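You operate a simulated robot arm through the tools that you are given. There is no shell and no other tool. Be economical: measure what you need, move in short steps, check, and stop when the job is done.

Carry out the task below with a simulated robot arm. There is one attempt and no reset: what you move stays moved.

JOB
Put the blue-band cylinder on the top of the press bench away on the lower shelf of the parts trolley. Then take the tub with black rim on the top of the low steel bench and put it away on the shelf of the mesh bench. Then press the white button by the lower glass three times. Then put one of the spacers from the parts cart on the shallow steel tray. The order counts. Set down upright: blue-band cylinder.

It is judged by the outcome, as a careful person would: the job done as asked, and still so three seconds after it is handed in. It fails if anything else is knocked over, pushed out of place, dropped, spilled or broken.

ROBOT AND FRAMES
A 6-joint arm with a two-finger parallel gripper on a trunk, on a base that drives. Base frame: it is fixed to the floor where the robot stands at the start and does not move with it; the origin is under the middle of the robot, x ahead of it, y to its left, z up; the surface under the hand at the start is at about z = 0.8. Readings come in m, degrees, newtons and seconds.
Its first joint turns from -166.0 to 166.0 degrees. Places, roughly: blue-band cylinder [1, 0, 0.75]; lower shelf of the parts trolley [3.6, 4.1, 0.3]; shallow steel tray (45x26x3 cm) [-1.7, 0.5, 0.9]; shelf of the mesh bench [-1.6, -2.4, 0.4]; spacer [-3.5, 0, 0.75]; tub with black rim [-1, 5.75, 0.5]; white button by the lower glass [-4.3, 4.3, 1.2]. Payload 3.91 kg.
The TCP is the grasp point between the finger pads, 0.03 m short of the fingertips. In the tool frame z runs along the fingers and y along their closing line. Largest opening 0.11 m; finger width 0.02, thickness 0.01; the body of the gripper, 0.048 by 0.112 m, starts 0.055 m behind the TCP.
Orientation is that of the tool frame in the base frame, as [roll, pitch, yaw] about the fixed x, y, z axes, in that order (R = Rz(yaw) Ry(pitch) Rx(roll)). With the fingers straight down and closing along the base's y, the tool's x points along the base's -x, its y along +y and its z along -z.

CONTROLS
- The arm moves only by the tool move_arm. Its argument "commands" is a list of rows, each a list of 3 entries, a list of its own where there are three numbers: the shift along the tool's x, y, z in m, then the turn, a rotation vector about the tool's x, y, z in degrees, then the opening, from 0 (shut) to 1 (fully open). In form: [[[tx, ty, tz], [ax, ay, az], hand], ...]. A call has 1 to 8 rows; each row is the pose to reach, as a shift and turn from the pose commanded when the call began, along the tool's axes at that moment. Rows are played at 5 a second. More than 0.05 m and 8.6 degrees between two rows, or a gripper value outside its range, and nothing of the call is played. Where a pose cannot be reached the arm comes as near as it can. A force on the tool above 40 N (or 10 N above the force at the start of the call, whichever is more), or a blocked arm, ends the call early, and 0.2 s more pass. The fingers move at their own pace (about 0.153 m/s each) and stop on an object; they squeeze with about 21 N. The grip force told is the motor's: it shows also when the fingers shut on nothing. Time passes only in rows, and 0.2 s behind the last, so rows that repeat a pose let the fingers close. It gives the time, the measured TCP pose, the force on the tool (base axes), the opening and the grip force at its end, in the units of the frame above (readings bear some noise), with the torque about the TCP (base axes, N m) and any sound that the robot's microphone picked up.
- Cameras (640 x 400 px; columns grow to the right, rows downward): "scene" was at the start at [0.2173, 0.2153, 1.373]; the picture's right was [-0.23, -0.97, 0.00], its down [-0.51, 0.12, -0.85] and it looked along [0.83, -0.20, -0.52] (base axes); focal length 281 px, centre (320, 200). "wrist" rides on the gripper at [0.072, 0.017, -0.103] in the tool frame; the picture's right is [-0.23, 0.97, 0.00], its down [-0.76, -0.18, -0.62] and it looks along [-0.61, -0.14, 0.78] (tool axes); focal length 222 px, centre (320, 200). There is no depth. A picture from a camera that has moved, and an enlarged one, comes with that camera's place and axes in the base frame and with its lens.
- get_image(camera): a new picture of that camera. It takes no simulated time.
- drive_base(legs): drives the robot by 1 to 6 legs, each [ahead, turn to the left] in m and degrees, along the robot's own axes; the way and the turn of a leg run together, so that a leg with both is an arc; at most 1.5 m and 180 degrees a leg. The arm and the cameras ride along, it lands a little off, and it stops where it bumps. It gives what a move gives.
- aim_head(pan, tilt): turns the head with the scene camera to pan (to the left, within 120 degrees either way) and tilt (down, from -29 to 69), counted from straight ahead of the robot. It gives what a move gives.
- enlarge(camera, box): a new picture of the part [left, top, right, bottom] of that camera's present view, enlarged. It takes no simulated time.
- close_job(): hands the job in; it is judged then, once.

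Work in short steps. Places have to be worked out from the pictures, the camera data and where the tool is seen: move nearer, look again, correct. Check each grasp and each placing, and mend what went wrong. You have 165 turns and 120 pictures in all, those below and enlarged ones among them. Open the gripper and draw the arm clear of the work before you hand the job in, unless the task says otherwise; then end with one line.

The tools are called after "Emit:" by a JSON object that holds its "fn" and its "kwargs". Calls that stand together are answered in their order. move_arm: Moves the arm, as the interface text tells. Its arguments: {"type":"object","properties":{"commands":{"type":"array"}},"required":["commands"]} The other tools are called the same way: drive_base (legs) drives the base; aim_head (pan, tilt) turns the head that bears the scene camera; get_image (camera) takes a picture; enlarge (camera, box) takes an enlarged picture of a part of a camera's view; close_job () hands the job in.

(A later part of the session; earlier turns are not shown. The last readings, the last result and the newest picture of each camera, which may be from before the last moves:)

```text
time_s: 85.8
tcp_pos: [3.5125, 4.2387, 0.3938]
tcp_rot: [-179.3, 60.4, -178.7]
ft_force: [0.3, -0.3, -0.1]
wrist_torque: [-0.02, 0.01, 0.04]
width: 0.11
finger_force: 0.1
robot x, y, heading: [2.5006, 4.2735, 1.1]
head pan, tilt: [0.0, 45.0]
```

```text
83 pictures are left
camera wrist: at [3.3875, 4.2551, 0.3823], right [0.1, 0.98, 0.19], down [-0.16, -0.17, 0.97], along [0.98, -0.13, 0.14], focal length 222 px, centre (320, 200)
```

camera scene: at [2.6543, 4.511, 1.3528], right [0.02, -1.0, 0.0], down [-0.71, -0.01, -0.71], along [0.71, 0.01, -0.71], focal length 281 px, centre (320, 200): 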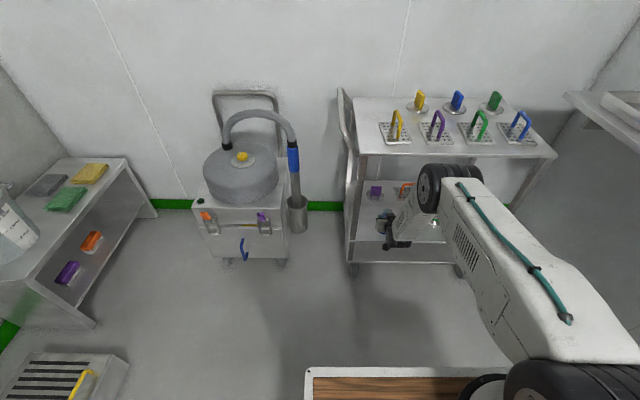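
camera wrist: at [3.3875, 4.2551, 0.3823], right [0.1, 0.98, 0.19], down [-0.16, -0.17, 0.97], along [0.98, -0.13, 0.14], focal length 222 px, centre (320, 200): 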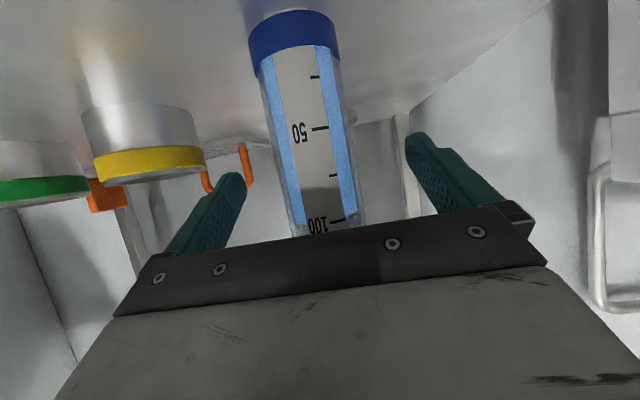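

Standing free between the fingers. I'll drive straight back out and check it.

Emit:
{"fn": "drive_base", "kwargs": {"legs": [[-0.4, 0]]}}

Emit:
{"fn": "get_image", "kwargs": {"camera": "wrist"}}

Emit:
{"fn": "enlarge", "kwargs": {"camera": "scene", "box": [310, 60, 550, 270]}}

```text
time_s: 88.3
tcp_pos: [3.1112, 4.2399, 0.3943]
tcp_rot: [-179.3, 60.5, -178.1]
ft_force: [-0.4, -0.3, 0.5]
wrist_torque: [-0.04, 0.03, 0.0]
width: 0.11
finger_force: 0.0
robot x, y, heading: [2.0984, 4.261, 1.5]
head pan, tilt: [0.0, 45.0]
```

```text
82 pictures are left
camera wrist: at [2.9849, 4.254, 0.3823], right [0.09, 0.98, 0.19], down [-0.16, -0.17, 0.97], along [0.98, -0.12, 0.14], focal length 222 px, centre (320, 200)
```

wrist: 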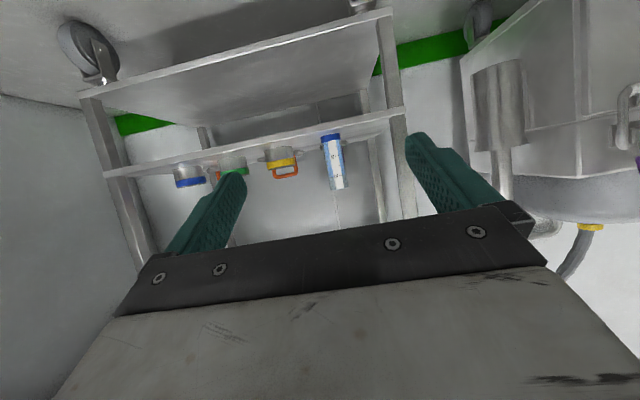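

```text
1.90 times, centred on (430, 165) of scene
camera zoom: at [2.3043, 4.5048, 1.3528], right [0.03, -1.0, 0.0], down [-0.71, -0.02, -0.71], along [0.71, 0.02, -0.71], focal length 535 px, centre (110, 267)
```

zoom: 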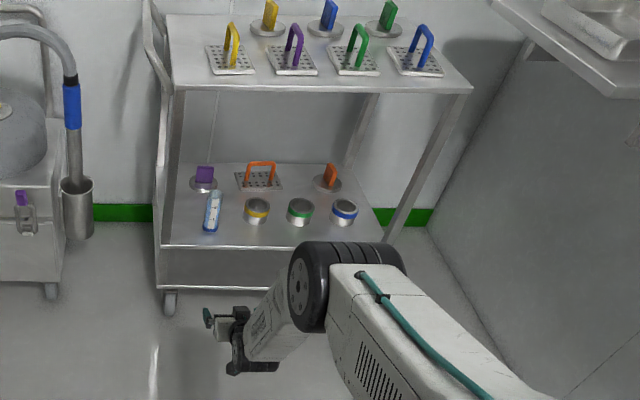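

Done with part one: the cylinder is upright on the lower shelf and the neighbours are untouched. Raising the arm for travel.

Emit:
{"fn": "move_arm", "kwargs": {"commands": [[[-0.038, 0, -0.0214], [0, 0, 0], 1], [[-0.076, 0, -0.043], [0, 0, 0], 1], [[-0.114, 0, -0.064], [0, 0, 0], 1], [[-0.152, 0, -0.086], [0, 0, 0], 1], [[-0.19, 0, -0.107], [0, 0, 0], 1], [[-0.228, 0, -0.128], [0, 0, 0], 1], [[-0.266, 0, -0.15], [0, 0, 0], 1], [[-0.304, 0, -0.171], [0, 0, 0], 1]]}}

Emit:
{"fn": "move_arm", "kwargs": {"commands": [[[-0.025, 0, -0.04], [0, 0, 0], 0.5], [[-0.05, 0, -0.08], [0, 0, 0], 0], [[-0.075, 0, -0.12], [0, 0, 0], 0], [[-0.1, 0, -0.16], [0, 0, 0], 0], [[-0.125, 0, -0.2], [0, 0, 0], 0], [[-0.15, 0, -0.24], [0, 0, 0], 0], [[-0.175, 0, -0.28], [0, 0, 0], 0], [[-0.19, 0, -0.32], [0, 0, 0], 0]]}}

Emit:
{"fn": "aim_head", "kwargs": {"pan": 0, "tilt": 20}}

Emit:
{"fn": "drive_base", "kwargs": {"legs": [[-0.5, 0], [0, 90], [0, 75]]}}

Emit:
{"fn": "get_image", "kwargs": {"camera": "scene"}}

```text
time_s: 90.1
tcp_pos: [3.1119, 4.2445, 0.7432]
tcp_rot: [-179.2, 60.3, -178.2]
ft_force: [0.2, 0.8, 0.0]
wrist_torque: [-0.01, 0.0, -0.01]
width: 0.11
finger_force: 0.0
robot x, y, heading: [2.0979, 4.2611, 1.7]
head pan, tilt: [0.0, 45.0]
```

```text
time_s: 91.9
tcp_pos: [2.9288, 4.2372, 1.0642]
tcp_rot: [-179.2, 60.4, -178.1]
ft_force: [0.5, -0.3, 0.4]
wrist_torque: [0.01, -0.03, 0.01]
width: 0.0
finger_force: 20.9
robot x, y, heading: [2.0976, 4.2676, 1.1]
head pan, tilt: [0.0, 45.0]
```

```text
time_s: 92.8
tcp_pos: [2.9309, 4.237, 1.0644]
tcp_rot: [-179.2, 60.4, -178.2]
ft_force: [-0.1, -0.4, -0.2]
wrist_torque: [0.0, 0.01, 0.0]
width: 0.0001
finger_force: 21.0
robot x, y, heading: [2.1037, 4.2631, 1.9]
head pan, tilt: [0.0, 20.0]
```

```text
time_s: 102.8
tcp_pos: [0.8, 4.4774, 1.0636]
tcp_rot: [-179.2, 60.5, -12.3]
ft_force: [0.6, 0.3, 0.7]
wrist_torque: [0.05, 0.02, 0.0]
width: 0.0
finger_force: 20.5
robot x, y, heading: [1.5976, 4.2441, 167.1]
head pan, tilt: [0.0, 20.0]
```

```text
80 pictures are left
camera scene: at [1.3281, 4.0689, 1.3915], right [0.22, 0.98, 0.0], down [0.33, -0.08, -0.94], along [-0.92, 0.21, -0.34], focal length 281 px, centre (320, 200)
```

scene: 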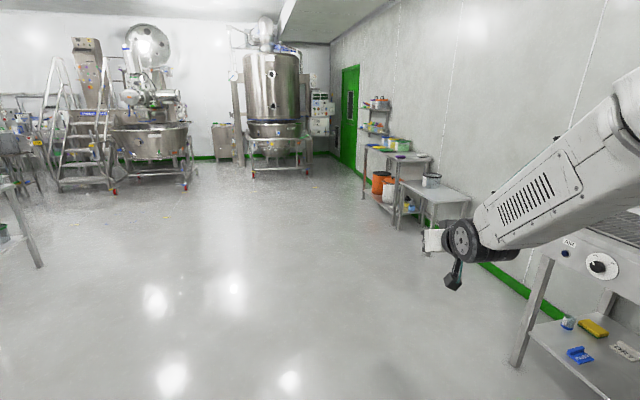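

The tub stands on the low bench by the right wall. I'll drive to about (−1.0, 4.6) and face it.

Emit:
{"fn": "drive_base", "kwargs": {"legs": [[0, 5], [1.5, 0], [1.1, 0], [0, -82]]}}

Emit:
{"fn": "aim_head", "kwargs": {"pan": 0, "tilt": 35}}

Emit:
{"fn": "get_image", "kwargs": {"camera": "scene"}}

```text
time_s: 119.6
tcp_pos: [-0.9653, 5.4011, 1.0653]
tcp_rot: [-179.2, 60.5, -89.7]
ft_force: [1.0, 1.0, -0.1]
wrist_torque: [-0.02, -0.05, 0.01]
width: 0.0
finger_force: 21.4
robot x, y, heading: [-1.0134, 4.5687, 89.9]
head pan, tilt: [0.0, 20.0]
```

```text
time_s: 120.4
tcp_pos: [-0.9651, 5.4021, 1.0639]
tcp_rot: [-179.2, 60.5, -89.8]
ft_force: [-0.3, -0.4, 0.4]
wrist_torque: [0.03, -0.01, 0.01]
width: 0.0001
finger_force: 21.1
robot x, y, heading: [-1.0143, 4.5748, 90.1]
head pan, tilt: [0.0, 35.0]
```

```text
79 pictures are left
camera scene: at [-1.2467, 4.7921, 1.3677], right [1.0, 0.0, 0.0], down [0.0, -0.57, -0.82], along [0.0, 0.82, -0.57], focal length 281 px, centre (320, 200)
```

scene: 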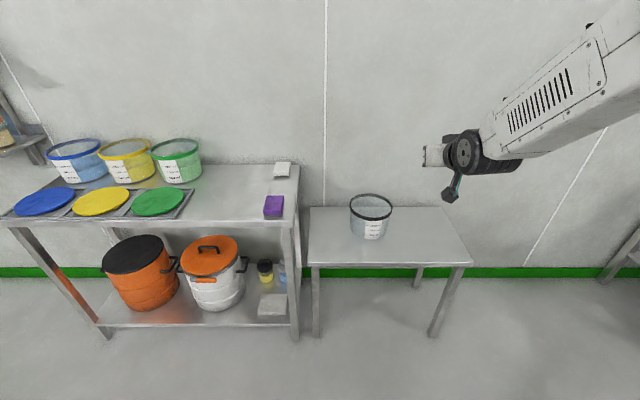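

Emit:
{"fn": "enlarge", "kwargs": {"camera": "scene", "box": [300, 170, 480, 350]}}

Emit:
{"fn": "get_image", "kwargs": {"camera": "wrist"}}

```text
2.22 times, centred on (390, 260) of scene
camera zoom: at [-1.2467, 4.7921, 1.3677], right [1.0, 0.0, 0.0], down [0.0, -0.57, -0.82], along [0.0, 0.82, -0.57], focal length 624 px, centre (164, 67)
```

zoom: 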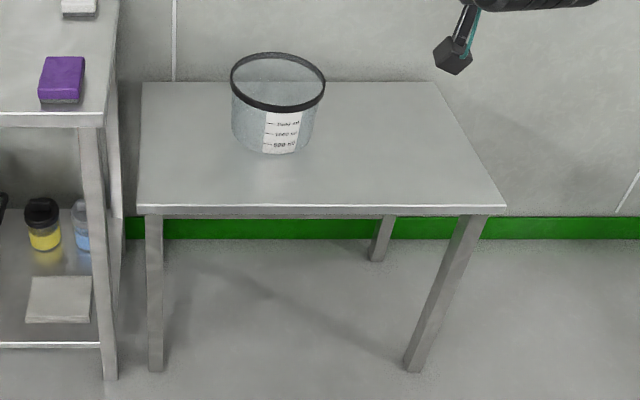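

```text
77 pictures are left
camera wrist: at [-0.9821, 5.2765, 1.0526], right [-0.97, 0.12, 0.19], down [0.17, -0.17, 0.97], along [0.15, 0.98, 0.14], focal length 222 px, centre (320, 200)
```

wrist: 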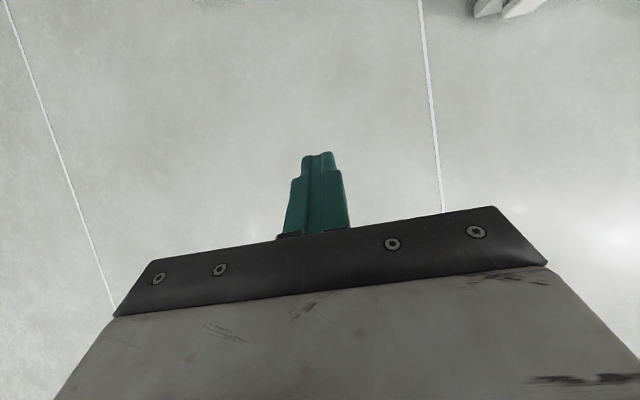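

The tub is about 19 cm across the rim (centre ≈ (−1.025, 5.81), rim z≈0.63), so I must grip its wall: one finger inside and one outside at the right side. Driving nearer.

Emit:
{"fn": "drive_base", "kwargs": {"legs": [[0.33, 0]]}}

Emit:
{"fn": "move_arm", "kwargs": {"commands": [[[0, 0, 0], [0, 5, 0], 0.3], [[0, 0, 0], [0, 10, 0], 0.6], [[0, 0, 0], [0, 15, 0], 1], [[0, 0, 0], [0, 20.5, 0], 1], [[0, 0, 0], [0, 20.5, 0], 1]]}}

Emit:
{"fn": "aim_head", "kwargs": {"pan": 0, "tilt": 45}}

Emit:
{"fn": "get_image", "kwargs": {"camera": "scene"}}

Emit:
{"fn": "get_image", "kwargs": {"camera": "wrist"}}

```text
time_s: 122.6
tcp_pos: [-0.9665, 5.7398, 1.0654]
tcp_rot: [-179.2, 60.6, -89.6]
ft_force: [0.1, -0.4, 0.1]
wrist_torque: [0.03, -0.02, 0.03]
width: 0.0
finger_force: 21.1
robot x, y, heading: [-1.0127, 4.9128, 90.3]
head pan, tilt: [0.0, 35.0]
```

```text
time_s: 123.8
tcp_pos: [-0.9669, 5.7398, 1.064]
tcp_rot: [-179.5, 39.8, -90.0]
ft_force: [-0.5, 0.4, 0.2]
wrist_torque: [-0.01, -0.01, -0.01]
width: 0.11
finger_force: 0.1
robot x, y, heading: [-1.0134, 4.9146, 90.1]
head pan, tilt: [0.0, 35.0]
```

```text
time_s: 124.5
tcp_pos: [-0.9654, 5.7414, 1.0642]
tcp_rot: [-179.4, 40.0, -89.9]
ft_force: [-0.2, 0.6, -0.6]
wrist_torque: [0.01, 0.01, 0.02]
width: 0.1099
finger_force: 0.1
robot x, y, heading: [-1.0125, 4.9087, 90.1]
head pan, tilt: [0.0, 45.0]
```

```text
76 pictures are left
camera scene: at [-1.2473, 5.1232, 1.3529], right [1.0, 0.0, 0.0], down [0.0, -0.71, -0.71], along [0.0, 0.71, -0.71], focal length 281 px, centre (320, 200)
```

scene: 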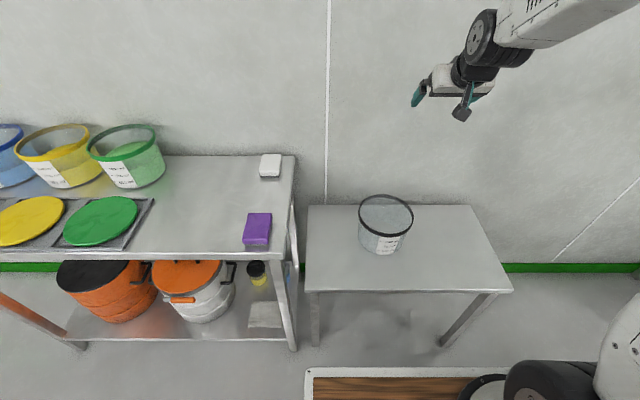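

```text
75 pictures are left
camera wrist: at [-0.9831, 5.619, 1.0971], right [-0.97, 0.18, 0.14], down [0.17, 0.18, 0.97], along [0.15, 0.97, -0.21], focal length 222 px, centre (320, 200)
```

wrist: 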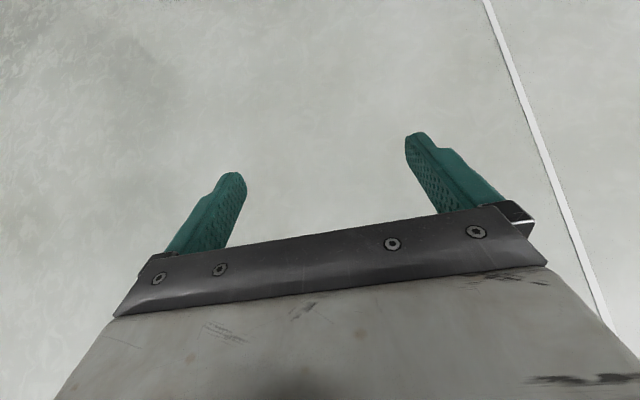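

Refined: bench top z≈0.525, rim centre ≈ (−1.02, 5.785), rim z≈0.64. I'll come down near the rim's right side and look with the wrist camera.

Emit:
{"fn": "move_arm", "kwargs": {"commands": [[[0.032, -0.006, 0.028], [0, 0, 0], 1], [[0.064, -0.012, 0.055], [0, 0, 0], 1], [[0.096, -0.018, 0.083], [0, 0, 0], 1], [[0.128, -0.024, 0.11], [0, 0, 0], 1], [[0.16, -0.03, 0.138], [0, 0, 0], 1], [[0.191, -0.035, 0.166], [0, 0, 0], 1], [[0.191, -0.035, 0.166], [0, 0, 0], 1]]}}

Emit:
{"fn": "get_image", "kwargs": {"camera": "wrist"}}

Emit:
{"fn": "enlarge", "kwargs": {"camera": "scene", "box": [300, 130, 500, 300]}}

```text
time_s: 126.1
tcp_pos: [-0.9123, 5.6963, 0.8153]
tcp_rot: [-179.9, 39.8, -89.8]
ft_force: [-0.4, 0.6, -0.2]
wrist_torque: [0.01, 0.04, 0.01]
width: 0.1098
finger_force: 0.0
out of reach, approached as far as the arm can: row 3, 5, 6, 7
robot x, y, heading: [-1.0135, 4.9126, 90.2]
head pan, tilt: [0.0, 45.0]
```

```text
74 pictures are left
camera wrist: at [-0.9305, 5.5746, 0.8482], right [-0.97, 0.17, 0.14], down [0.18, 0.19, 0.97], along [0.14, 0.97, -0.21], focal length 222 px, centre (320, 200)
```

wrist: 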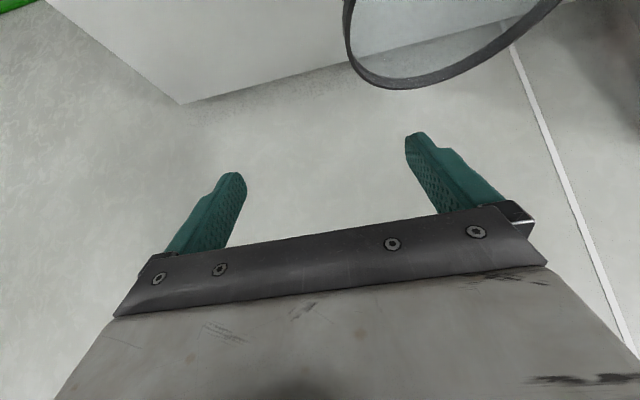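

```text
2.35 times, centred on (400, 215) of scene
camera zoom: at [-1.2473, 5.1232, 1.3528], right [1.0, 0.0, 0.0], down [0.0, -0.71, -0.71], along [0.0, 0.71, -0.71], focal length 660 px, centre (132, 165)
```

zoom: 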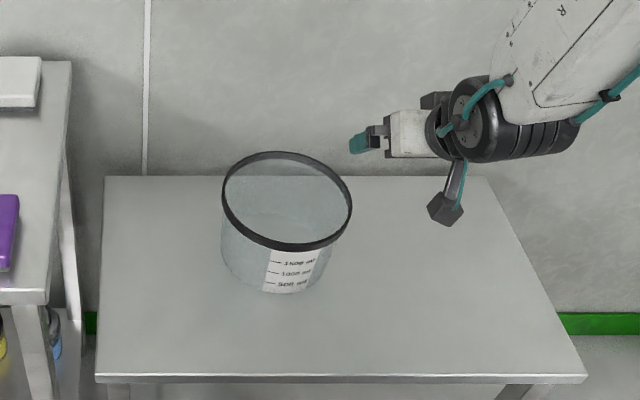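

The arm is near-singular when the forearm lines up with the tool, so I'll ease the tilt to about 42° below horizontal and then lower over the rim's right side.

Emit:
{"fn": "move_arm", "kwargs": {"commands": [[[0, 0.01, 0], [0, -4, 0], 1], [[0, 0.02, 0], [0, -8, 0], 1], [[0.03, 0.025, 0.0], [0, -8, 0], 1], [[0.055, 0.027, 0.02], [0, -8, 0], 1], [[0.08, 0.027, 0.045], [0, -8, 0], 1], [[0.08, 0.027, 0.045], [0, -8, 0], 1]]}}

Emit:
{"fn": "get_image", "kwargs": {"camera": "wrist"}}

Emit:
{"fn": "enlarge", "kwargs": {"camera": "scene", "box": [300, 130, 500, 300]}}

```text
time_s: 127.5
tcp_pos: [-0.921, 5.6804, 0.7489]
tcp_rot: [173.9, 46.7, -94.1]
ft_force: [-0.4, 0.8, 0.3]
wrist_torque: [0.03, 0.02, -0.03]
width: 0.11
finger_force: 0.0
out of reach, approached as far as the arm can: row 1, 2, 3, 4, 5, 6
robot x, y, heading: [-1.0108, 4.9098, 90.0]
head pan, tilt: [0.0, 45.0]
```

```text
72 pictures are left
camera wrist: at [-0.9369, 5.5562, 0.768], right [-0.96, 0.15, 0.24], down [0.25, 0.07, 0.97], along [0.13, 0.99, -0.1], focal length 222 px, centre (320, 200)
```

wrist: 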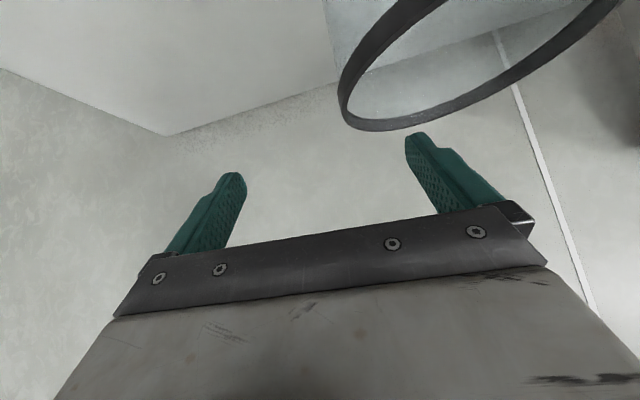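

```text
2.35 times, centred on (400, 215) of scene
camera zoom: at [-1.2473, 5.1232, 1.3528], right [1.0, 0.0, 0.0], down [0.0, -0.71, -0.71], along [0.0, 0.71, -0.71], focal length 660 px, centre (132, 165)
```

zoom: 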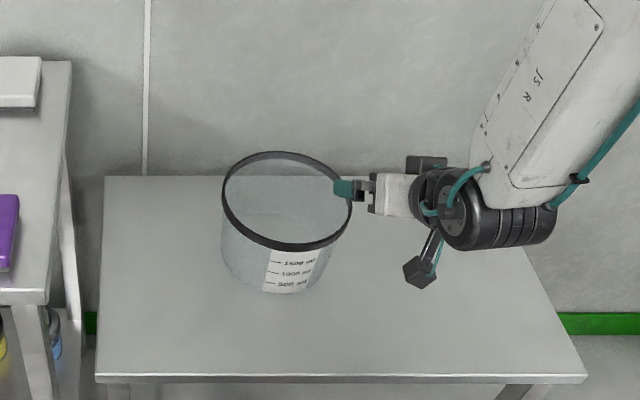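

I'll rotate out of the alignment (to about 30° below horizontal), where earlier motions were clean.

Emit:
{"fn": "move_arm", "kwargs": {"commands": [[[0, 0, 0], [0, -4, 0], 1], [[0, 0, 0], [0, -8, 0], 1], [[0, 0, 0], [0, -12, 0], 1], [[0, 0, 0], [0, -12, 0], 1]]}}

```text
time_s: 128.5
tcp_pos: [-0.9185, 5.6946, 0.7569]
tcp_rot: [168.1, 57.9, -99.6]
ft_force: [0.4, 0.1, -0.9]
wrist_torque: [-0.01, 0.01, -0.02]
width: 0.1103
finger_force: 0.1
out of reach, approached as far as the arm can: row 1, 2, 3, 4
robot x, y, heading: [-1.0065, 4.9103, 90.2]
head pan, tilt: [0.0, 45.0]
```

The wrist is on the wrong branch. I'll raise back up with this tilt and check that the orientation recovers.

Emit:
{"fn": "move_arm", "kwargs": {"commands": [[[-0.037, 0, -0.021], [0, 0, 0], 1], [[-0.074, 0, -0.042], [0, 0, 0], 1], [[-0.111, 0, -0.063], [0, 0, 0], 1], [[-0.148, 0, -0.084], [0, 0, 0], 1], [[-0.185, 0, -0.105], [0, 0, 0], 1], [[-0.222, 0, -0.126], [0, 0, 0], 1], [[-0.26, 0, -0.147], [0, 0, 0], 1], [[-0.26, 0, -0.147], [0, 0, 0], 1]]}}

```text
time_s: 130.3
tcp_pos: [-0.9007, 5.7044, 1.0601]
tcp_rot: [171.9, 58.7, -96.6]
ft_force: [-0.1, -0.3, -1.1]
wrist_torque: [0.02, -0.03, 0.02]
width: 0.11
finger_force: 0.1
out of reach, approached as far as the arm can: row 1
robot x, y, heading: [-1.0124, 4.9092, 90.1]
head pan, tilt: [0.0, 45.0]
```

Orientation is now tracked cleanly; a small correction restores roll 180, yaw −90.

Emit:
{"fn": "move_arm", "kwargs": {"commands": [[[0, 0, 0], [2.4, -1.3, -3.3], 1], [[0, 0, 0], [2.4, -1.3, -3.3], 1]]}}

```text
time_s: 130.9
tcp_pos: [-0.9012, 5.7037, 1.0588]
tcp_rot: [179.7, 60.2, -90.2]
ft_force: [-0.5, 0.4, 0.6]
wrist_torque: [-0.01, 0.0, 0.0]
width: 0.1101
finger_force: 0.1
robot x, y, heading: [-1.0116, 4.9092, 90.2]
head pan, tilt: [0.0, 45.0]
```

Clean. Lowering with 30° tilt to z≈0.72 above the rim's right side.

Emit:
{"fn": "move_arm", "kwargs": {"commands": [[[0.038, 0.005, 0.02], [0, 0, 0], 1], [[0.076, 0.01, 0.04], [0, 0, 0], 1], [[0.114, 0.015, 0.06], [0, 0, 0], 1], [[0.152, 0.02, 0.08], [0, 0, 0], 1], [[0.19, 0.025, 0.1], [0, 0, 0], 1], [[0.228, 0.03, 0.12], [0, 0, 0], 1], [[0.266, 0.034, 0.14], [0, 0, 0], 1], [[0.302, 0.037, 0.158], [0, 0, 0], 1]]}}

Emit:
{"fn": "get_image", "kwargs": {"camera": "wrist"}}

Emit:
{"fn": "enlarge", "kwargs": {"camera": "scene", "box": [300, 130, 500, 300]}}

```text
time_s: 132.7
tcp_pos: [-0.9163, 5.7145, 0.7335]
tcp_rot: [168.0, 58.4, -99.6]
ft_force: [1.1, 0.2, -0.3]
wrist_torque: [0.0, -0.05, -0.03]
width: 0.11
finger_force: 0.1
out of reach, approached as far as the arm can: row 4, 5, 6, 7, 8
robot x, y, heading: [-1.0102, 4.9146, 89.9]
head pan, tilt: [0.0, 45.0]
```

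```text
70 pictures are left
camera wrist: at [-0.9318, 5.589, 0.7259], right [-0.95, 0.11, 0.3], down [0.28, -0.14, 0.95], along [0.14, 0.98, 0.1], focal length 222 px, centre (320, 200)
```

wrist: 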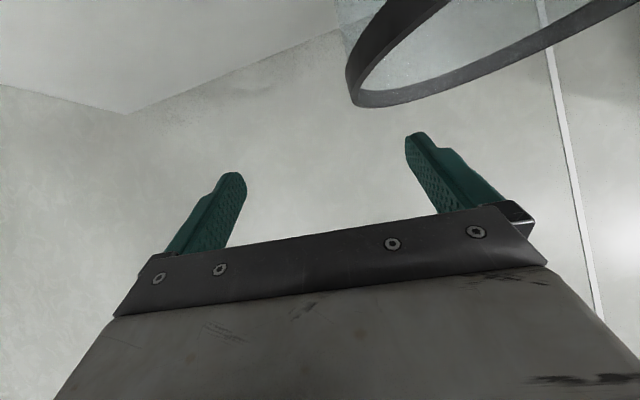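

```text
2.35 times, centred on (400, 215) of scene
camera zoom: at [-1.2473, 5.1228, 1.3529], right [1.0, 0.0, 0.0], down [0.0, -0.71, -0.71], along [0.0, 0.71, -0.71], focal length 660 px, centre (132, 165)
```

zoom: 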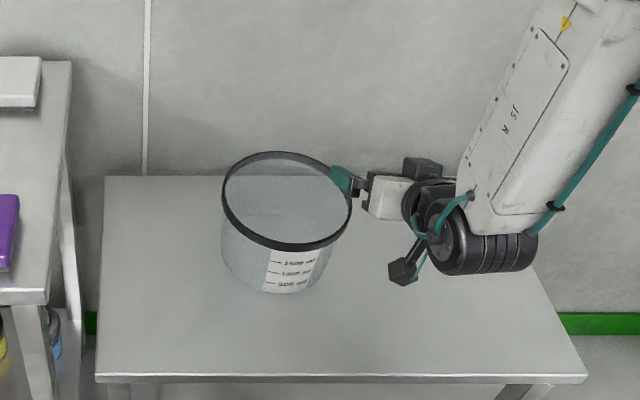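

The wrist can't hold the yaw with the hand this far to the robot's right. I'll raise the arm and shift the base about 7 cm to the right so the rim's right side is nearly straight ahead.

Emit:
{"fn": "move_arm", "kwargs": {"commands": [[[-0.037, 0, -0.021], [0, 0, 0], 1], [[-0.074, 0, -0.042], [0, 0, 0], 1], [[-0.111, 0, -0.063], [0, 0, 0], 1], [[-0.148, 0, -0.084], [0, 0, 0], 1], [[-0.185, 0, -0.105], [0, 0, 0], 1], [[-0.222, 0, -0.126], [0, 0, 0], 1], [[-0.26, 0, -0.147], [0, 0, 0], 1], [[-0.26, 0, -0.147], [0, 0, 0], 1]]}}

Emit:
{"fn": "drive_base", "kwargs": {"legs": [[0, 14], [-0.3, 0], [0, -14], [0.27, 0]]}}

```text
time_s: 134.5
tcp_pos: [-0.8856, 5.7273, 1.034]
tcp_rot: [168.0, 58.2, -99.7]
ft_force: [-0.8, -0.3, 0.3]
wrist_torque: [0.03, -0.01, 0.0]
width: 0.1101
finger_force: 0.1
robot x, y, heading: [-1.0123, 4.9122, 90.1]
head pan, tilt: [0.0, 45.0]
```

```text
time_s: 139.8
tcp_pos: [-0.8143, 5.6978, 1.0333]
tcp_rot: [168.0, 58.3, -99.2]
ft_force: [0.2, 0.1, 0.6]
wrist_torque: [0.01, 0.03, 0.0]
width: 0.1099
finger_force: 0.1
robot x, y, heading: [-0.9388, 4.8832, 90.2]
head pan, tilt: [0.0, 45.0]
```

Robot now has the rim side straight ahead. Correct the orientation and bring the hand in line.

Emit:
{"fn": "move_arm", "kwargs": {"commands": [[[0.02, 0.029, 0.006], [1, -0.2, -1.2], 1], [[0.045, 0.058, 0.012], [2.1, -0.3, -2.4], 1], [[0.07, 0.087, 0.018], [3.1, -0.5, -3.5], 1], [[0.094, 0.115, 0.0245], [4.2, -0.7, -4.7], 1], [[0.094, 0.115, 0.0245], [4.2, -0.7, -4.7], 1]]}}

```text
time_s: 141.0
tcp_pos: [-0.8764, 5.6746, 0.9841]
tcp_rot: [174.9, 58.9, -93.1]
ft_force: [0.0, -0.1, 0.4]
wrist_torque: [0.01, -0.01, 0.01]
width: 0.1101
finger_force: 0.0
out of reach, approached as far as the arm can: row 3, 4, 5
robot x, y, heading: [-0.9388, 4.8847, 90.3]
head pan, tilt: [0.0, 45.0]
```

The wrist is winding up near its singular pose (forearm in line with tool). I'll go to a clearly shallower tilt (nearly horizontal) to unwind it before descending.

Emit:
{"fn": "move_arm", "kwargs": {"commands": [[[0, 0, -0.01], [0, -6, 0], 1], [[0, 0, -0.02], [0, -12, 0], 1], [[0, 0, -0.03], [0, -18, 0], 1], [[0, 0, -0.04], [0, -24, 0], 1], [[0, 0, -0.04], [0, -24, 0], 1]]}}

Emit:
{"fn": "aim_head", "kwargs": {"pan": -10, "tilt": 25}}

Emit:
{"fn": "get_image", "kwargs": {"camera": "scene"}}

```text
time_s: 142.2
tcp_pos: [-0.848, 5.6369, 1.0073]
tcp_rot: [161.1, 82.7, -106.6]
ft_force: [0.2, -0.5, -0.4]
wrist_torque: [-0.01, -0.02, 0.03]
width: 0.11
finger_force: 0.0
out of reach, approached as far as the arm can: row 1, 2, 3, 4, 5
robot x, y, heading: [-0.937, 4.8767, 90.5]
head pan, tilt: [0.0, 45.0]
```

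```text
time_s: 143.0
tcp_pos: [-0.8472, 5.6384, 1.0066]
tcp_rot: [161.2, 82.6, -106.5]
ft_force: [0.3, 0.6, -0.1]
wrist_torque: [0.0, -0.01, -0.04]
width: 0.1102
finger_force: 0.2
robot x, y, heading: [-0.9393, 4.8803, 90.2]
head pan, tilt: [-10.0, 25.0]
```

```text
68 pictures are left
camera scene: at [-1.1575, 5.1022, 1.3834], right [0.99, -0.17, 0.0], down [-0.07, -0.42, -0.91], along [0.15, 0.89, -0.42], focal length 281 px, centre (320, 200)
```

scene: 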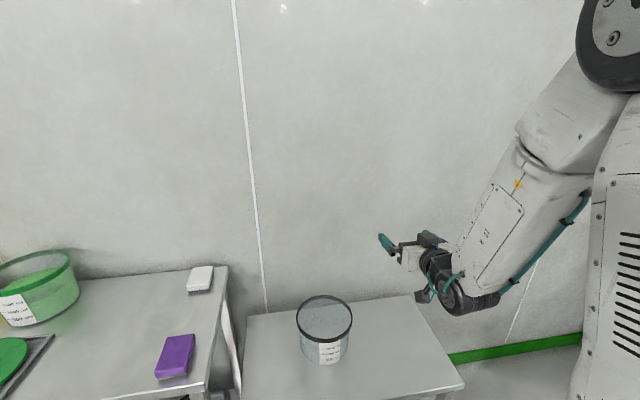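

The forearm roll joint is evidently at its limit with the tool pointing straight ahead. Pointing the tool ~17° left of straight relieves that. I'll yaw the tool left, then tilt down, and check that it tracks.

Emit:
{"fn": "move_arm", "kwargs": {"commands": [[[0, 0, 0], [-4.8, 0.2, -0.6], 1], [[0, 0, 0], [-9.6, 0.4, -1.2], 1], [[0, 0, 0], [-14.5, 0.6, -1.75], 1], [[0, 0, 0], [-14.5, 0.6, -1.75], 1]]}}

Emit:
{"fn": "move_arm", "kwargs": {"commands": [[[0, 0, 0], [0, 7, 0], 1], [[0, 0, 0], [0, 14, 0], 1], [[0, 0, 0], [0, 21, 0], 1], [[0, 0, 0], [0, 28, 0], 1], [[0, 0, 0], [0, 28, 0], 1]]}}

```text
time_s: 144.0
tcp_pos: [-0.8482, 5.6393, 1.0056]
tcp_rot: [159.1, 82.6, -94.8]
ft_force: [0.3, -0.7, -0.4]
wrist_torque: [-0.01, -0.03, -0.02]
width: 0.11
finger_force: 0.0
robot x, y, heading: [-0.9379, 4.8838, 90.4]
head pan, tilt: [-10.0, 25.0]
```

```text
time_s: 145.2
tcp_pos: [-0.8489, 5.6408, 1.0071]
tcp_rot: [175.6, 54.9, -77.9]
ft_force: [0.4, 0.0, -0.7]
wrist_torque: [0.01, 0.02, -0.04]
width: 0.1097
finger_force: 0.1
robot x, y, heading: [-0.9378, 4.8803, 90.3]
head pan, tilt: [-10.0, 25.0]
```

Tracking is clean now: pointing 17° left and 35° down. Moving to just above the rim's right side.

Emit:
{"fn": "move_arm", "kwargs": {"commands": [[[0.0226, 0.0046, 0.0397], [0, 0, 0], 1], [[0.045, 0.009, 0.079], [0, 0, 0], 1], [[0.068, 0.014, 0.119], [0, 0, 0], 1], [[0.09, 0.018, 0.159], [0, 0, 0], 1], [[0.113, 0.023, 0.199], [0, 0, 0], 1], [[0.135, 0.0275, 0.238], [0, 0, 0], 1], [[0.158, 0.032, 0.278], [0, 0, 0], 1], [[0.158, 0.032, 0.278], [0, 0, 0], 1]]}}

Emit:
{"fn": "aim_head", "kwargs": {"pan": 0, "tilt": 45}}

Emit:
{"fn": "enlarge", "kwargs": {"camera": "scene", "box": [260, 130, 460, 300]}}

Emit:
{"fn": "get_image", "kwargs": {"camera": "wrist"}}

```text
time_s: 147.0
tcp_pos: [-0.9323, 5.7592, 0.7177]
tcp_rot: [175.5, 55.1, -77.8]
ft_force: [-0.1, -0.4, -0.4]
wrist_torque: [0.0, 0.02, 0.0]
width: 0.1099
finger_force: 0.1
robot x, y, heading: [-0.9389, 4.879, 90.7]
head pan, tilt: [-10.0, 25.0]
```

```text
time_s: 147.8
tcp_pos: [-0.9326, 5.7592, 0.7179]
tcp_rot: [175.5, 54.9, -77.9]
ft_force: [0.5, 0.6, -0.3]
wrist_torque: [-0.01, 0.03, 0.0]
width: 0.1101
finger_force: 0.0
robot x, y, heading: [-0.9339, 4.879, 90.4]
head pan, tilt: [0.0, 45.0]
```

```text
2.35 times, centred on (360, 215) of scene
camera zoom: at [-1.1734, 5.0928, 1.3529], right [1.0, 0.01, 0.0], down [0.0, -0.71, -0.71], along [0.0, 0.71, -0.71], focal length 660 px, centre (226, 165)
```

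zoom: 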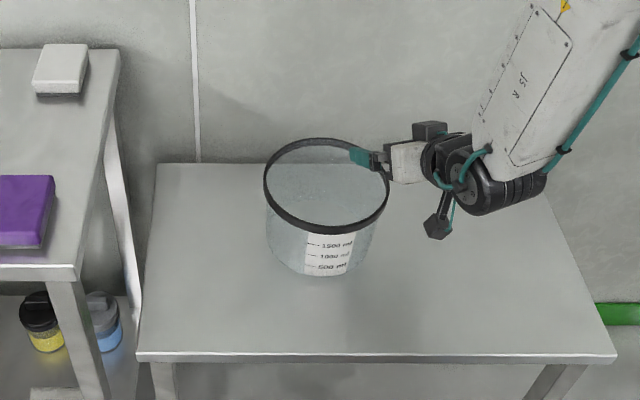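

```text
66 pictures are left
camera wrist: at [-0.9141, 5.6336, 0.7185], right [-0.96, -0.14, 0.23], down [0.23, -0.01, 0.97], along [-0.13, 0.99, 0.04], focal length 222 px, centre (320, 200)
```

wrist: 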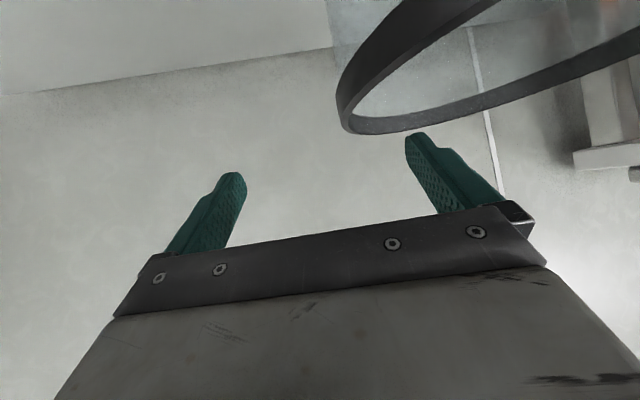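

Aligned over the wall. Rim height is 0.64–0.67, so I'll descend partway while steepening 10° and look again.

Emit:
{"fn": "move_arm", "kwargs": {"commands": [[[0.012, 0.0, 0.016], [0, 4, 0], 1], [[0.024, 0.001, 0.032], [0, 8, 0], 1], [[0.037, 0.001, 0.0477], [0, 11, 0], 1], [[0.037, 0.001, 0.0477], [0, 11, 0], 1]]}}

Emit:
{"fn": "enlarge", "kwargs": {"camera": "scene", "box": [310, 155, 420, 245]}}

Emit:
{"fn": "get_image", "kwargs": {"camera": "wrist"}}

```text
time_s: 148.8
tcp_pos: [-0.9383, 5.7752, 0.661]
tcp_rot: [176.4, 43.9, -76.7]
ft_force: [-0.1, -0.1, -0.2]
wrist_torque: [0.01, 0.03, -0.02]
width: 0.1101
finger_force: 0.2
robot x, y, heading: [-0.9324, 4.8842, 90.1]
head pan, tilt: [0.0, 45.0]
```

```text
4.44 times, centred on (365, 200) of scene
camera zoom: at [-1.1734, 5.0927, 1.3528], right [1.0, 0.01, 0.0], down [0.0, -0.71, -0.71], along [0.0, 0.71, -0.71], focal length 1248 px, centre (120, 200)
```

zoom: 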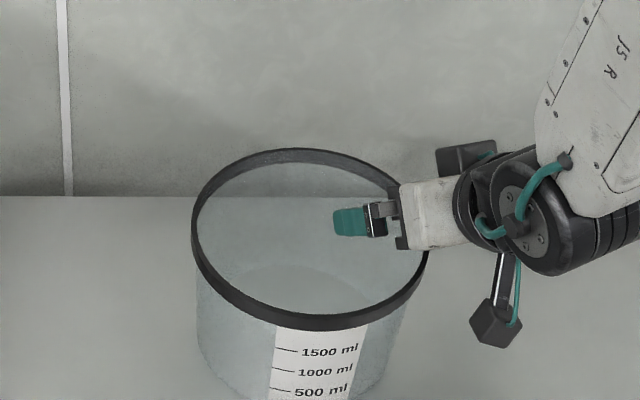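

```text
64 pictures are left
camera wrist: at [-0.9205, 5.6519, 0.686], right [-0.97, -0.11, 0.2], down [0.18, 0.17, 0.97], along [-0.14, 0.98, -0.15], focal length 222 px, centre (320, 200)
```

wrist: 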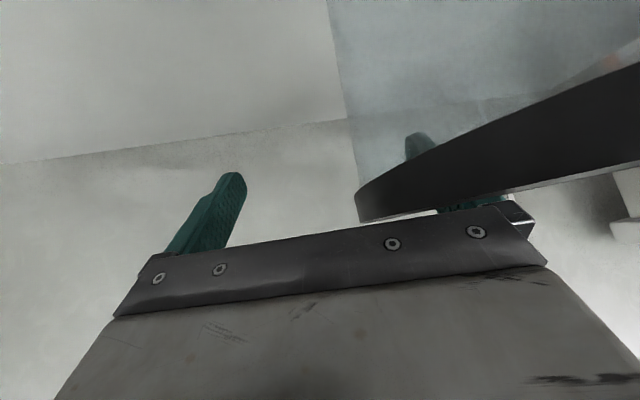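

The rim is at about z 0.675, so this depth is right; the inner finger is inside and the outer one outside. The wall sits ~2 cm left of centre, so I'll shift and close gently.

Emit:
{"fn": "move_arm", "kwargs": {"commands": [[[0, 0.01, 0], [0, 0, 0], 1], [[0, 0.02, 0], [0, 0, 0], 1], [[0, 0.02, 0], [0, 0, 0], 0.6], [[0, 0.02, 0], [0, 0, 0], 0.35], [[0, 0.02, 0], [0, 0, 0], 0.2], [[0, 0.02, 0], [0, 0, 0], 0.0], [[0, 0.02, 0], [0, 0, 0], 0.0], [[0, 0.02, 0], [0, 0, 0], 0.0]]}}

Emit:
{"fn": "get_image", "kwargs": {"camera": "wrist"}}

```text
time_s: 150.6
tcp_pos: [-0.9587, 5.7705, 0.6633]
tcp_rot: [176.5, 44.1, -76.8]
ft_force: [0.1, 3.1, 7.3]
wrist_torque: [-0.18, 0.04, -0.03]
width: 0.0091
finger_force: 20.9
robot x, y, heading: [-0.9383, 4.8812, 90.1]
head pan, tilt: [0.0, 45.0]
```

```text
63 pictures are left
camera wrist: at [-0.94, 5.6477, 0.6879], right [-0.97, -0.11, 0.2], down [0.18, 0.17, 0.97], along [-0.14, 0.98, -0.14], focal length 222 px, centre (320, 200)
```

wrist: 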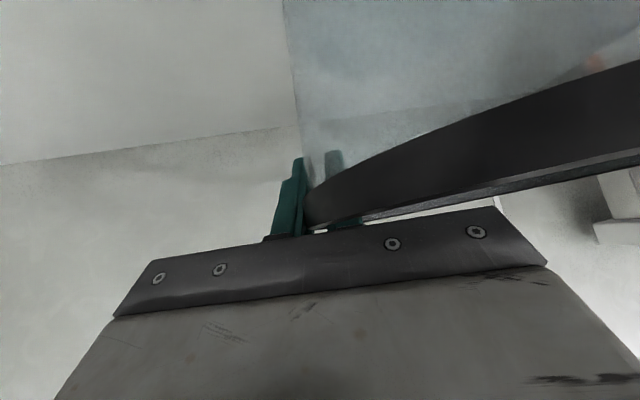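

Rim gripped (9 mm). Lifting 6 cm and checking.

Emit:
{"fn": "move_arm", "kwargs": {"commands": [[[-0.007, 0, -0.007], [0, 0, 0], 0], [[-0.014, 0.001, -0.0145], [0, 0, 0], 0], [[-0.028, 0.0015, -0.029], [0, 0, 0], 0], [[-0.042, 0.0025, -0.043], [0, 0, 0], 0], [[-0.042, 0.0025, -0.043], [0, 0, 0], 0]]}}

Emit:
{"fn": "enlarge", "kwargs": {"camera": "scene", "box": [280, 120, 460, 300]}}

```text
time_s: 151.8
tcp_pos: [-0.9588, 5.7698, 0.7231]
tcp_rot: [176.4, 44.1, -76.6]
ft_force: [0.4, -0.6, -1.2]
wrist_torque: [0.09, -0.2, 0.0]
width: 0.0085
finger_force: 20.8
robot x, y, heading: [-0.9377, 4.8794, 90.5]
head pan, tilt: [0.0, 45.0]
```

```text
2.22 times, centred on (370, 210) of scene
camera zoom: at [-1.1734, 5.0928, 1.3528], right [1.0, 0.01, 0.0], down [0.0, -0.71, -0.71], along [0.0, 0.71, -0.71], focal length 624 px, centre (209, 178)
```

zoom: 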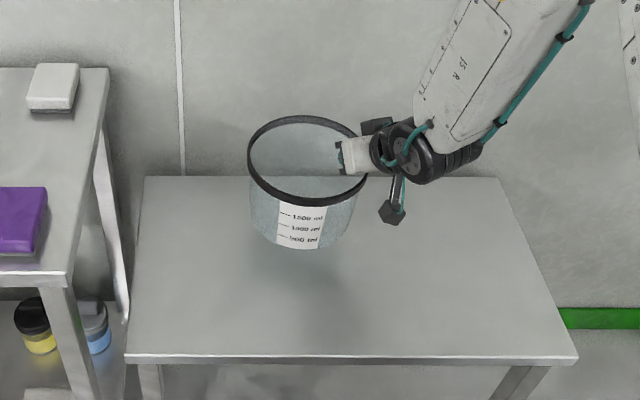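

Held level and light (~0.13 kg). Raise and draw back in two gentle moves.

Emit:
{"fn": "move_arm", "kwargs": {"commands": [[[-0.02, 0.002, -0.022], [0, 0, 0], 0], [[-0.04, 0.004, -0.044], [0, 0, 0], 0], [[-0.06, 0.006, -0.066], [0, 0, 0], 0], [[-0.08, 0.008, -0.088], [0, 0, 0], 0], [[-0.1, 0.01, -0.11], [0, 0, 0], 0], [[-0.12, 0.012, -0.132], [0, 0, 0], 0], [[-0.14, 0.014, -0.154], [0, 0, 0], 0], [[-0.16, 0.016, -0.176], [0, 0, 0], 0]]}}

Emit:
{"fn": "get_image", "kwargs": {"camera": "scene"}}

```text
time_s: 153.6
tcp_pos: [-0.9593, 5.7613, 0.9616]
tcp_rot: [176.4, 44.0, -76.7]
ft_force: [0.7, 0.2, -1.5]
wrist_torque: [0.04, -0.15, 0.02]
width: 0.0077
finger_force: 21.2
robot x, y, heading: [-0.9373, 4.88, 90.2]
head pan, tilt: [0.0, 45.0]
```

```text
61 pictures are left
camera scene: at [-1.1734, 5.0931, 1.3528], right [1.0, 0.01, 0.0], down [0.0, -0.71, -0.71], along [0.0, 0.71, -0.71], focal length 281 px, centre (320, 200)
```

scene: 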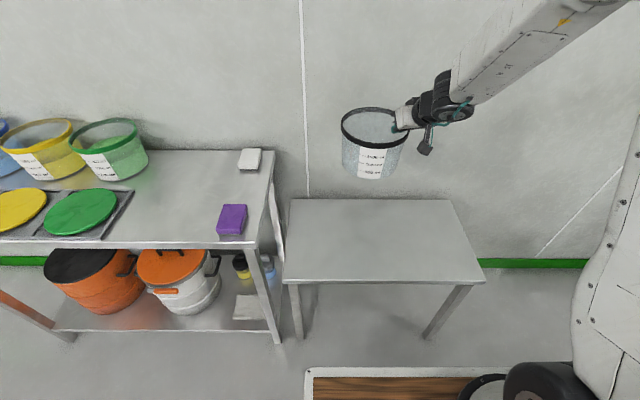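

Grip is holding. Back up, turn right, and drive to the corridor entrance.

Emit:
{"fn": "drive_base", "kwargs": {"legs": [[-0.5, 0], [0, -149.3], [1.5, 0], [0.1, 0], [0, -30.7]]}}

Emit:
{"fn": "aim_head", "kwargs": {"pan": 0, "tilt": 25}}

Emit:
{"fn": "get_image", "kwargs": {"camera": "scene"}}

```text
time_s: 171.7
tcp_pos: [-0.0476, 2.193, 0.9611]
tcp_rot: [176.4, 44.1, 105.9]
ft_force: [0.8, 0.3, -0.4]
wrist_torque: [-0.05, 0.1, -0.01]
width: 0.0059
finger_force: 21.0
robot x, y, heading: [-0.1059, 3.0734, -87.2]
head pan, tilt: [0.0, 45.0]
```

```text
time_s: 172.6
tcp_pos: [-0.0469, 2.1935, 0.9624]
tcp_rot: [176.4, 44.2, 105.8]
ft_force: [0.0, 0.1, -1.0]
wrist_torque: [-0.04, 0.07, -0.02]
width: 0.0059
finger_force: 20.7
robot x, y, heading: [-0.1076, 3.0665, -87.1]
head pan, tilt: [0.0, 25.0]
```

```text
60 pictures are left
camera scene: at [0.1372, 2.8607, 1.3833], right [-1.0, -0.05, 0.0], down [-0.02, 0.42, -0.91], along [0.04, -0.9, -0.42], focal length 281 px, centre (320, 200)
```

scene: 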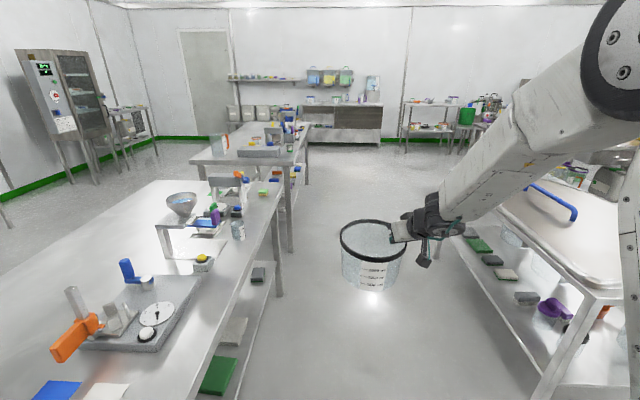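

The grip width crept down to 5.9 mm, so the rim may be slipping. Looking closely.

Emit:
{"fn": "get_image", "kwargs": {"camera": "wrist"}}

Emit:
{"fn": "enlarge", "kwargs": {"camera": "scene", "box": [320, 180, 480, 310]}}

```text
59 pictures are left
camera wrist: at [-0.0711, 2.3161, 0.9861], right [0.97, 0.15, 0.2], down [-0.18, -0.18, 0.97], along [0.18, -0.97, -0.15], focal length 222 px, centre (320, 200)
```

wrist: 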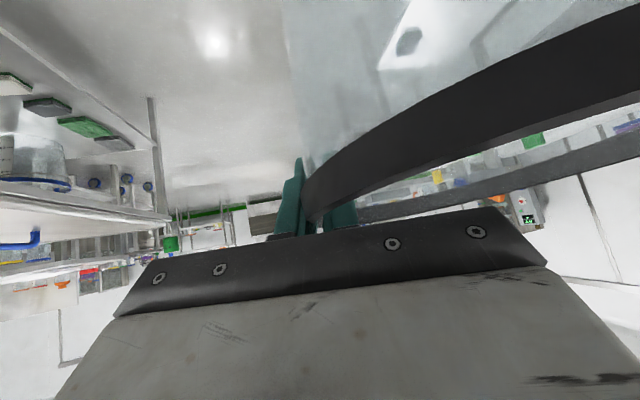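

```text
3.08 times, centred on (400, 245) of scene
camera zoom: at [0.1372, 2.8607, 1.3833], right [-1.0, -0.05, 0.0], down [-0.02, 0.42, -0.91], along [0.04, -0.9, -0.42], focal length 864 px, centre (74, 62)
```

zoom: 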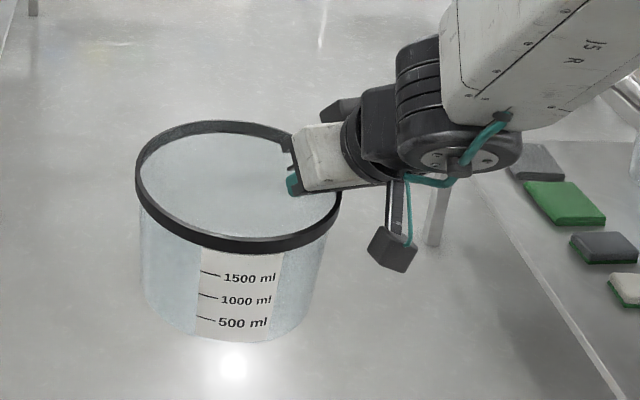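

The tub is still deep in the grip and tilted only a few degrees. I'll continue straight down the corridor and re-check.

Emit:
{"fn": "drive_base", "kwargs": {"legs": [[0, -2.9], [1.4, 0], [1.4, 0], [1.07, 0]]}}

Emit:
{"fn": "get_image", "kwargs": {"camera": "scene"}}

```text
time_s: 191.5
tcp_pos: [-0.0313, -1.6613, 0.9614]
tcp_rot: [176.4, 44.1, 103.5]
ft_force: [1.0, -0.5, -0.8]
wrist_torque: [-0.01, 0.1, -0.01]
width: 0.005
finger_force: 20.8
robot x, y, heading: [-0.0572, -0.7823, -89.2]
head pan, tilt: [0.0, 25.0]
```

```text
57 pictures are left
camera scene: at [0.1796, -1.0011, 1.3834], right [-1.0, -0.01, 0.0], down [0.0, 0.42, -0.91], along [0.01, -0.91, -0.42], focal length 281 px, centre (320, 200)
```

scene: 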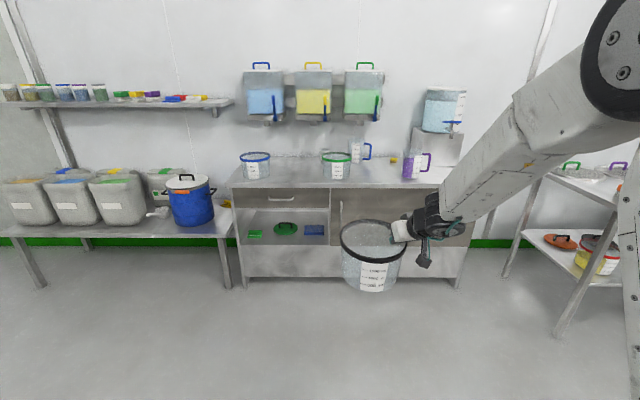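

Clear floor. Turn right, drive west, then turn to face the mesh bench.

Emit:
{"fn": "drive_base", "kwargs": {"legs": [[0, -91]]}}

Emit:
{"fn": "get_image", "kwargs": {"camera": "scene"}}

```text
time_s: 195.8
tcp_pos: [-0.936, -0.7771, 0.9618]
tcp_rot: [176.4, 44.0, 11.5]
ft_force: [-0.7, -0.1, -1.5]
wrist_torque: [0.09, 0.03, 0.01]
width: 0.0043
finger_force: 21.0
robot x, y, heading: [-0.0577, -0.7825, 178.5]
head pan, tilt: [0.0, 25.0]
```

```text
56 pictures are left
camera scene: at [-0.2858, -1.0095, 1.3834], right [0.03, 1.0, 0.0], down [0.42, -0.01, -0.91], along [-0.91, 0.02, -0.42], focal length 281 px, centre (320, 200)
```

scene: 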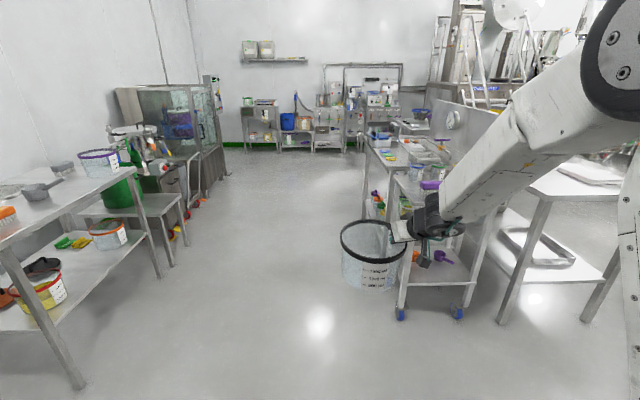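

Width keeps creeping (4.3 mm). Checking how deep the rim sits between the fingers.

Emit:
{"fn": "get_image", "kwargs": {"camera": "wrist"}}

Emit:
{"fn": "enlarge", "kwargs": {"camera": "scene", "box": [325, 180, 485, 300]}}

```text
55 pictures are left
camera wrist: at [-0.8123, -0.7621, 0.9861], right [0.08, -0.98, 0.2], down [-0.16, 0.19, 0.97], along [-0.98, -0.11, -0.15], focal length 222 px, centre (320, 200)
```

wrist: 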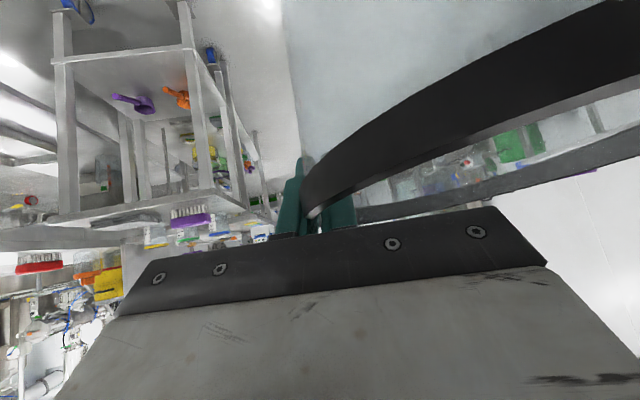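

```text
3.33 times, centred on (405, 240) of scene
camera zoom: at [-0.2858, -1.0095, 1.3834], right [0.03, 1.0, 0.0], down [0.42, -0.01, -0.91], along [-0.91, 0.02, -0.42], focal length 936 px, centre (37, 67)
```

zoom: 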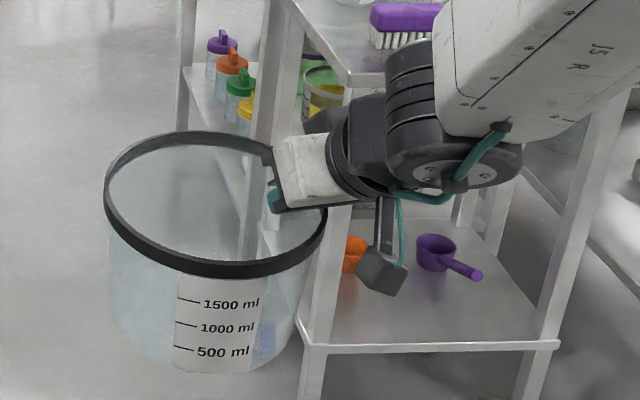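

The tub has merely settled a few degrees so its wall lies flat between the pads; it remains deep in the grip. Driving on to face the mesh bench.

Emit:
{"fn": "drive_base", "kwargs": {"legs": [[1.4, 0], [0, 91]]}}

Emit:
{"fn": "aim_head", "kwargs": {"pan": 0, "tilt": 35}}

Emit:
{"fn": "get_image", "kwargs": {"camera": "scene"}}

```text
time_s: 200.8
tcp_pos: [-1.9983, -0.7758, 0.9603]
tcp_rot: [176.4, 44.0, 12.6]
ft_force: [-0.1, -0.4, -0.7]
wrist_torque: [0.13, -0.02, 0.01]
width: 0.0044
finger_force: 21.0
robot x, y, heading: [-1.1209, -0.7634, 179.5]
head pan, tilt: [0.0, 25.0]
stopped in leg 1: the robot was blocked; the commanded pose is now the measured one
```

```text
time_s: 201.6
tcp_pos: [-1.9975, -0.776, 0.9606]
tcp_rot: [176.5, 44.0, 12.6]
ft_force: [-0.2, 0.6, -1.1]
wrist_torque: [0.05, 0.01, -0.03]
width: 0.0044
finger_force: 20.8
robot x, y, heading: [-1.1178, -0.761, 179.7]
head pan, tilt: [0.0, 35.0]
```

```text
53 pictures are left
camera scene: at [-1.3388, -0.9953, 1.3677], right [0.01, 1.0, 0.0], down [0.57, 0.0, -0.82], along [-0.82, 0.01, -0.57], focal length 281 px, centre (320, 200)
```

scene: 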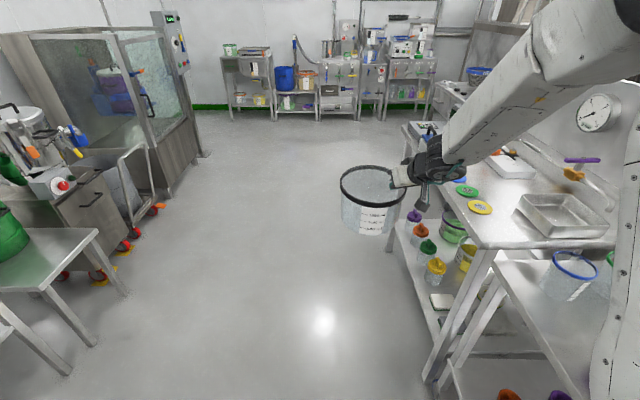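

The base bumped a cart leg on its right front. I'll back off, veer left around it, and then face the mesh bench.

Emit:
{"fn": "drive_base", "kwargs": {"legs": [[-0.3, 0]]}}

Emit:
{"fn": "drive_base", "kwargs": {"legs": [[0, 20], [0.8, 0], [0, 70]]}}

Emit:
{"fn": "get_image", "kwargs": {"camera": "scene"}}

```text
time_s: 203.6
tcp_pos: [-1.6941, -0.7762, 0.9605]
tcp_rot: [176.4, 43.9, 12.5]
ft_force: [0.3, 0.4, -1.1]
wrist_torque: [0.08, 0.01, 0.0]
width: 0.0044
finger_force: 21.2
robot x, y, heading: [-0.8125, -0.765, 179.6]
head pan, tilt: [0.0, 35.0]
```

```text
time_s: 212.1
tcp_pos: [-1.5249, -1.9154, 0.9599]
tcp_rot: [176.4, 44.0, 104.2]
ft_force: [0.5, 0.0, -1.9]
wrist_torque: [-0.01, 0.11, 0.02]
width: 0.0044
finger_force: 21.2
robot x, y, heading: [-1.5614, -1.0388, -88.6]
head pan, tilt: [0.0, 35.0]
```

```text
52 pictures are left
camera scene: at [-1.3231, -1.2488, 1.3676], right [-1.0, -0.02, 0.0], down [-0.01, 0.57, -0.82], along [0.02, -0.82, -0.57], focal length 281 px, centre (320, 200)
```

scene: 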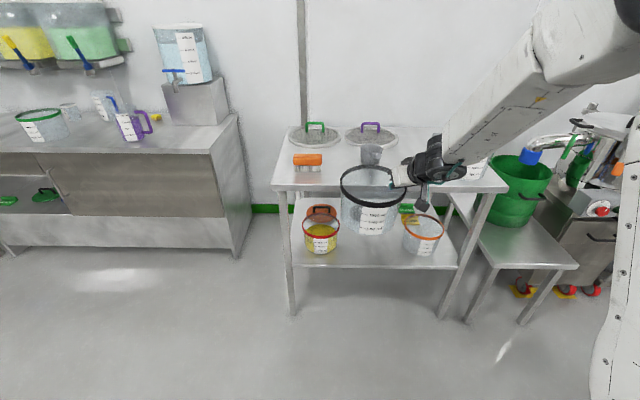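

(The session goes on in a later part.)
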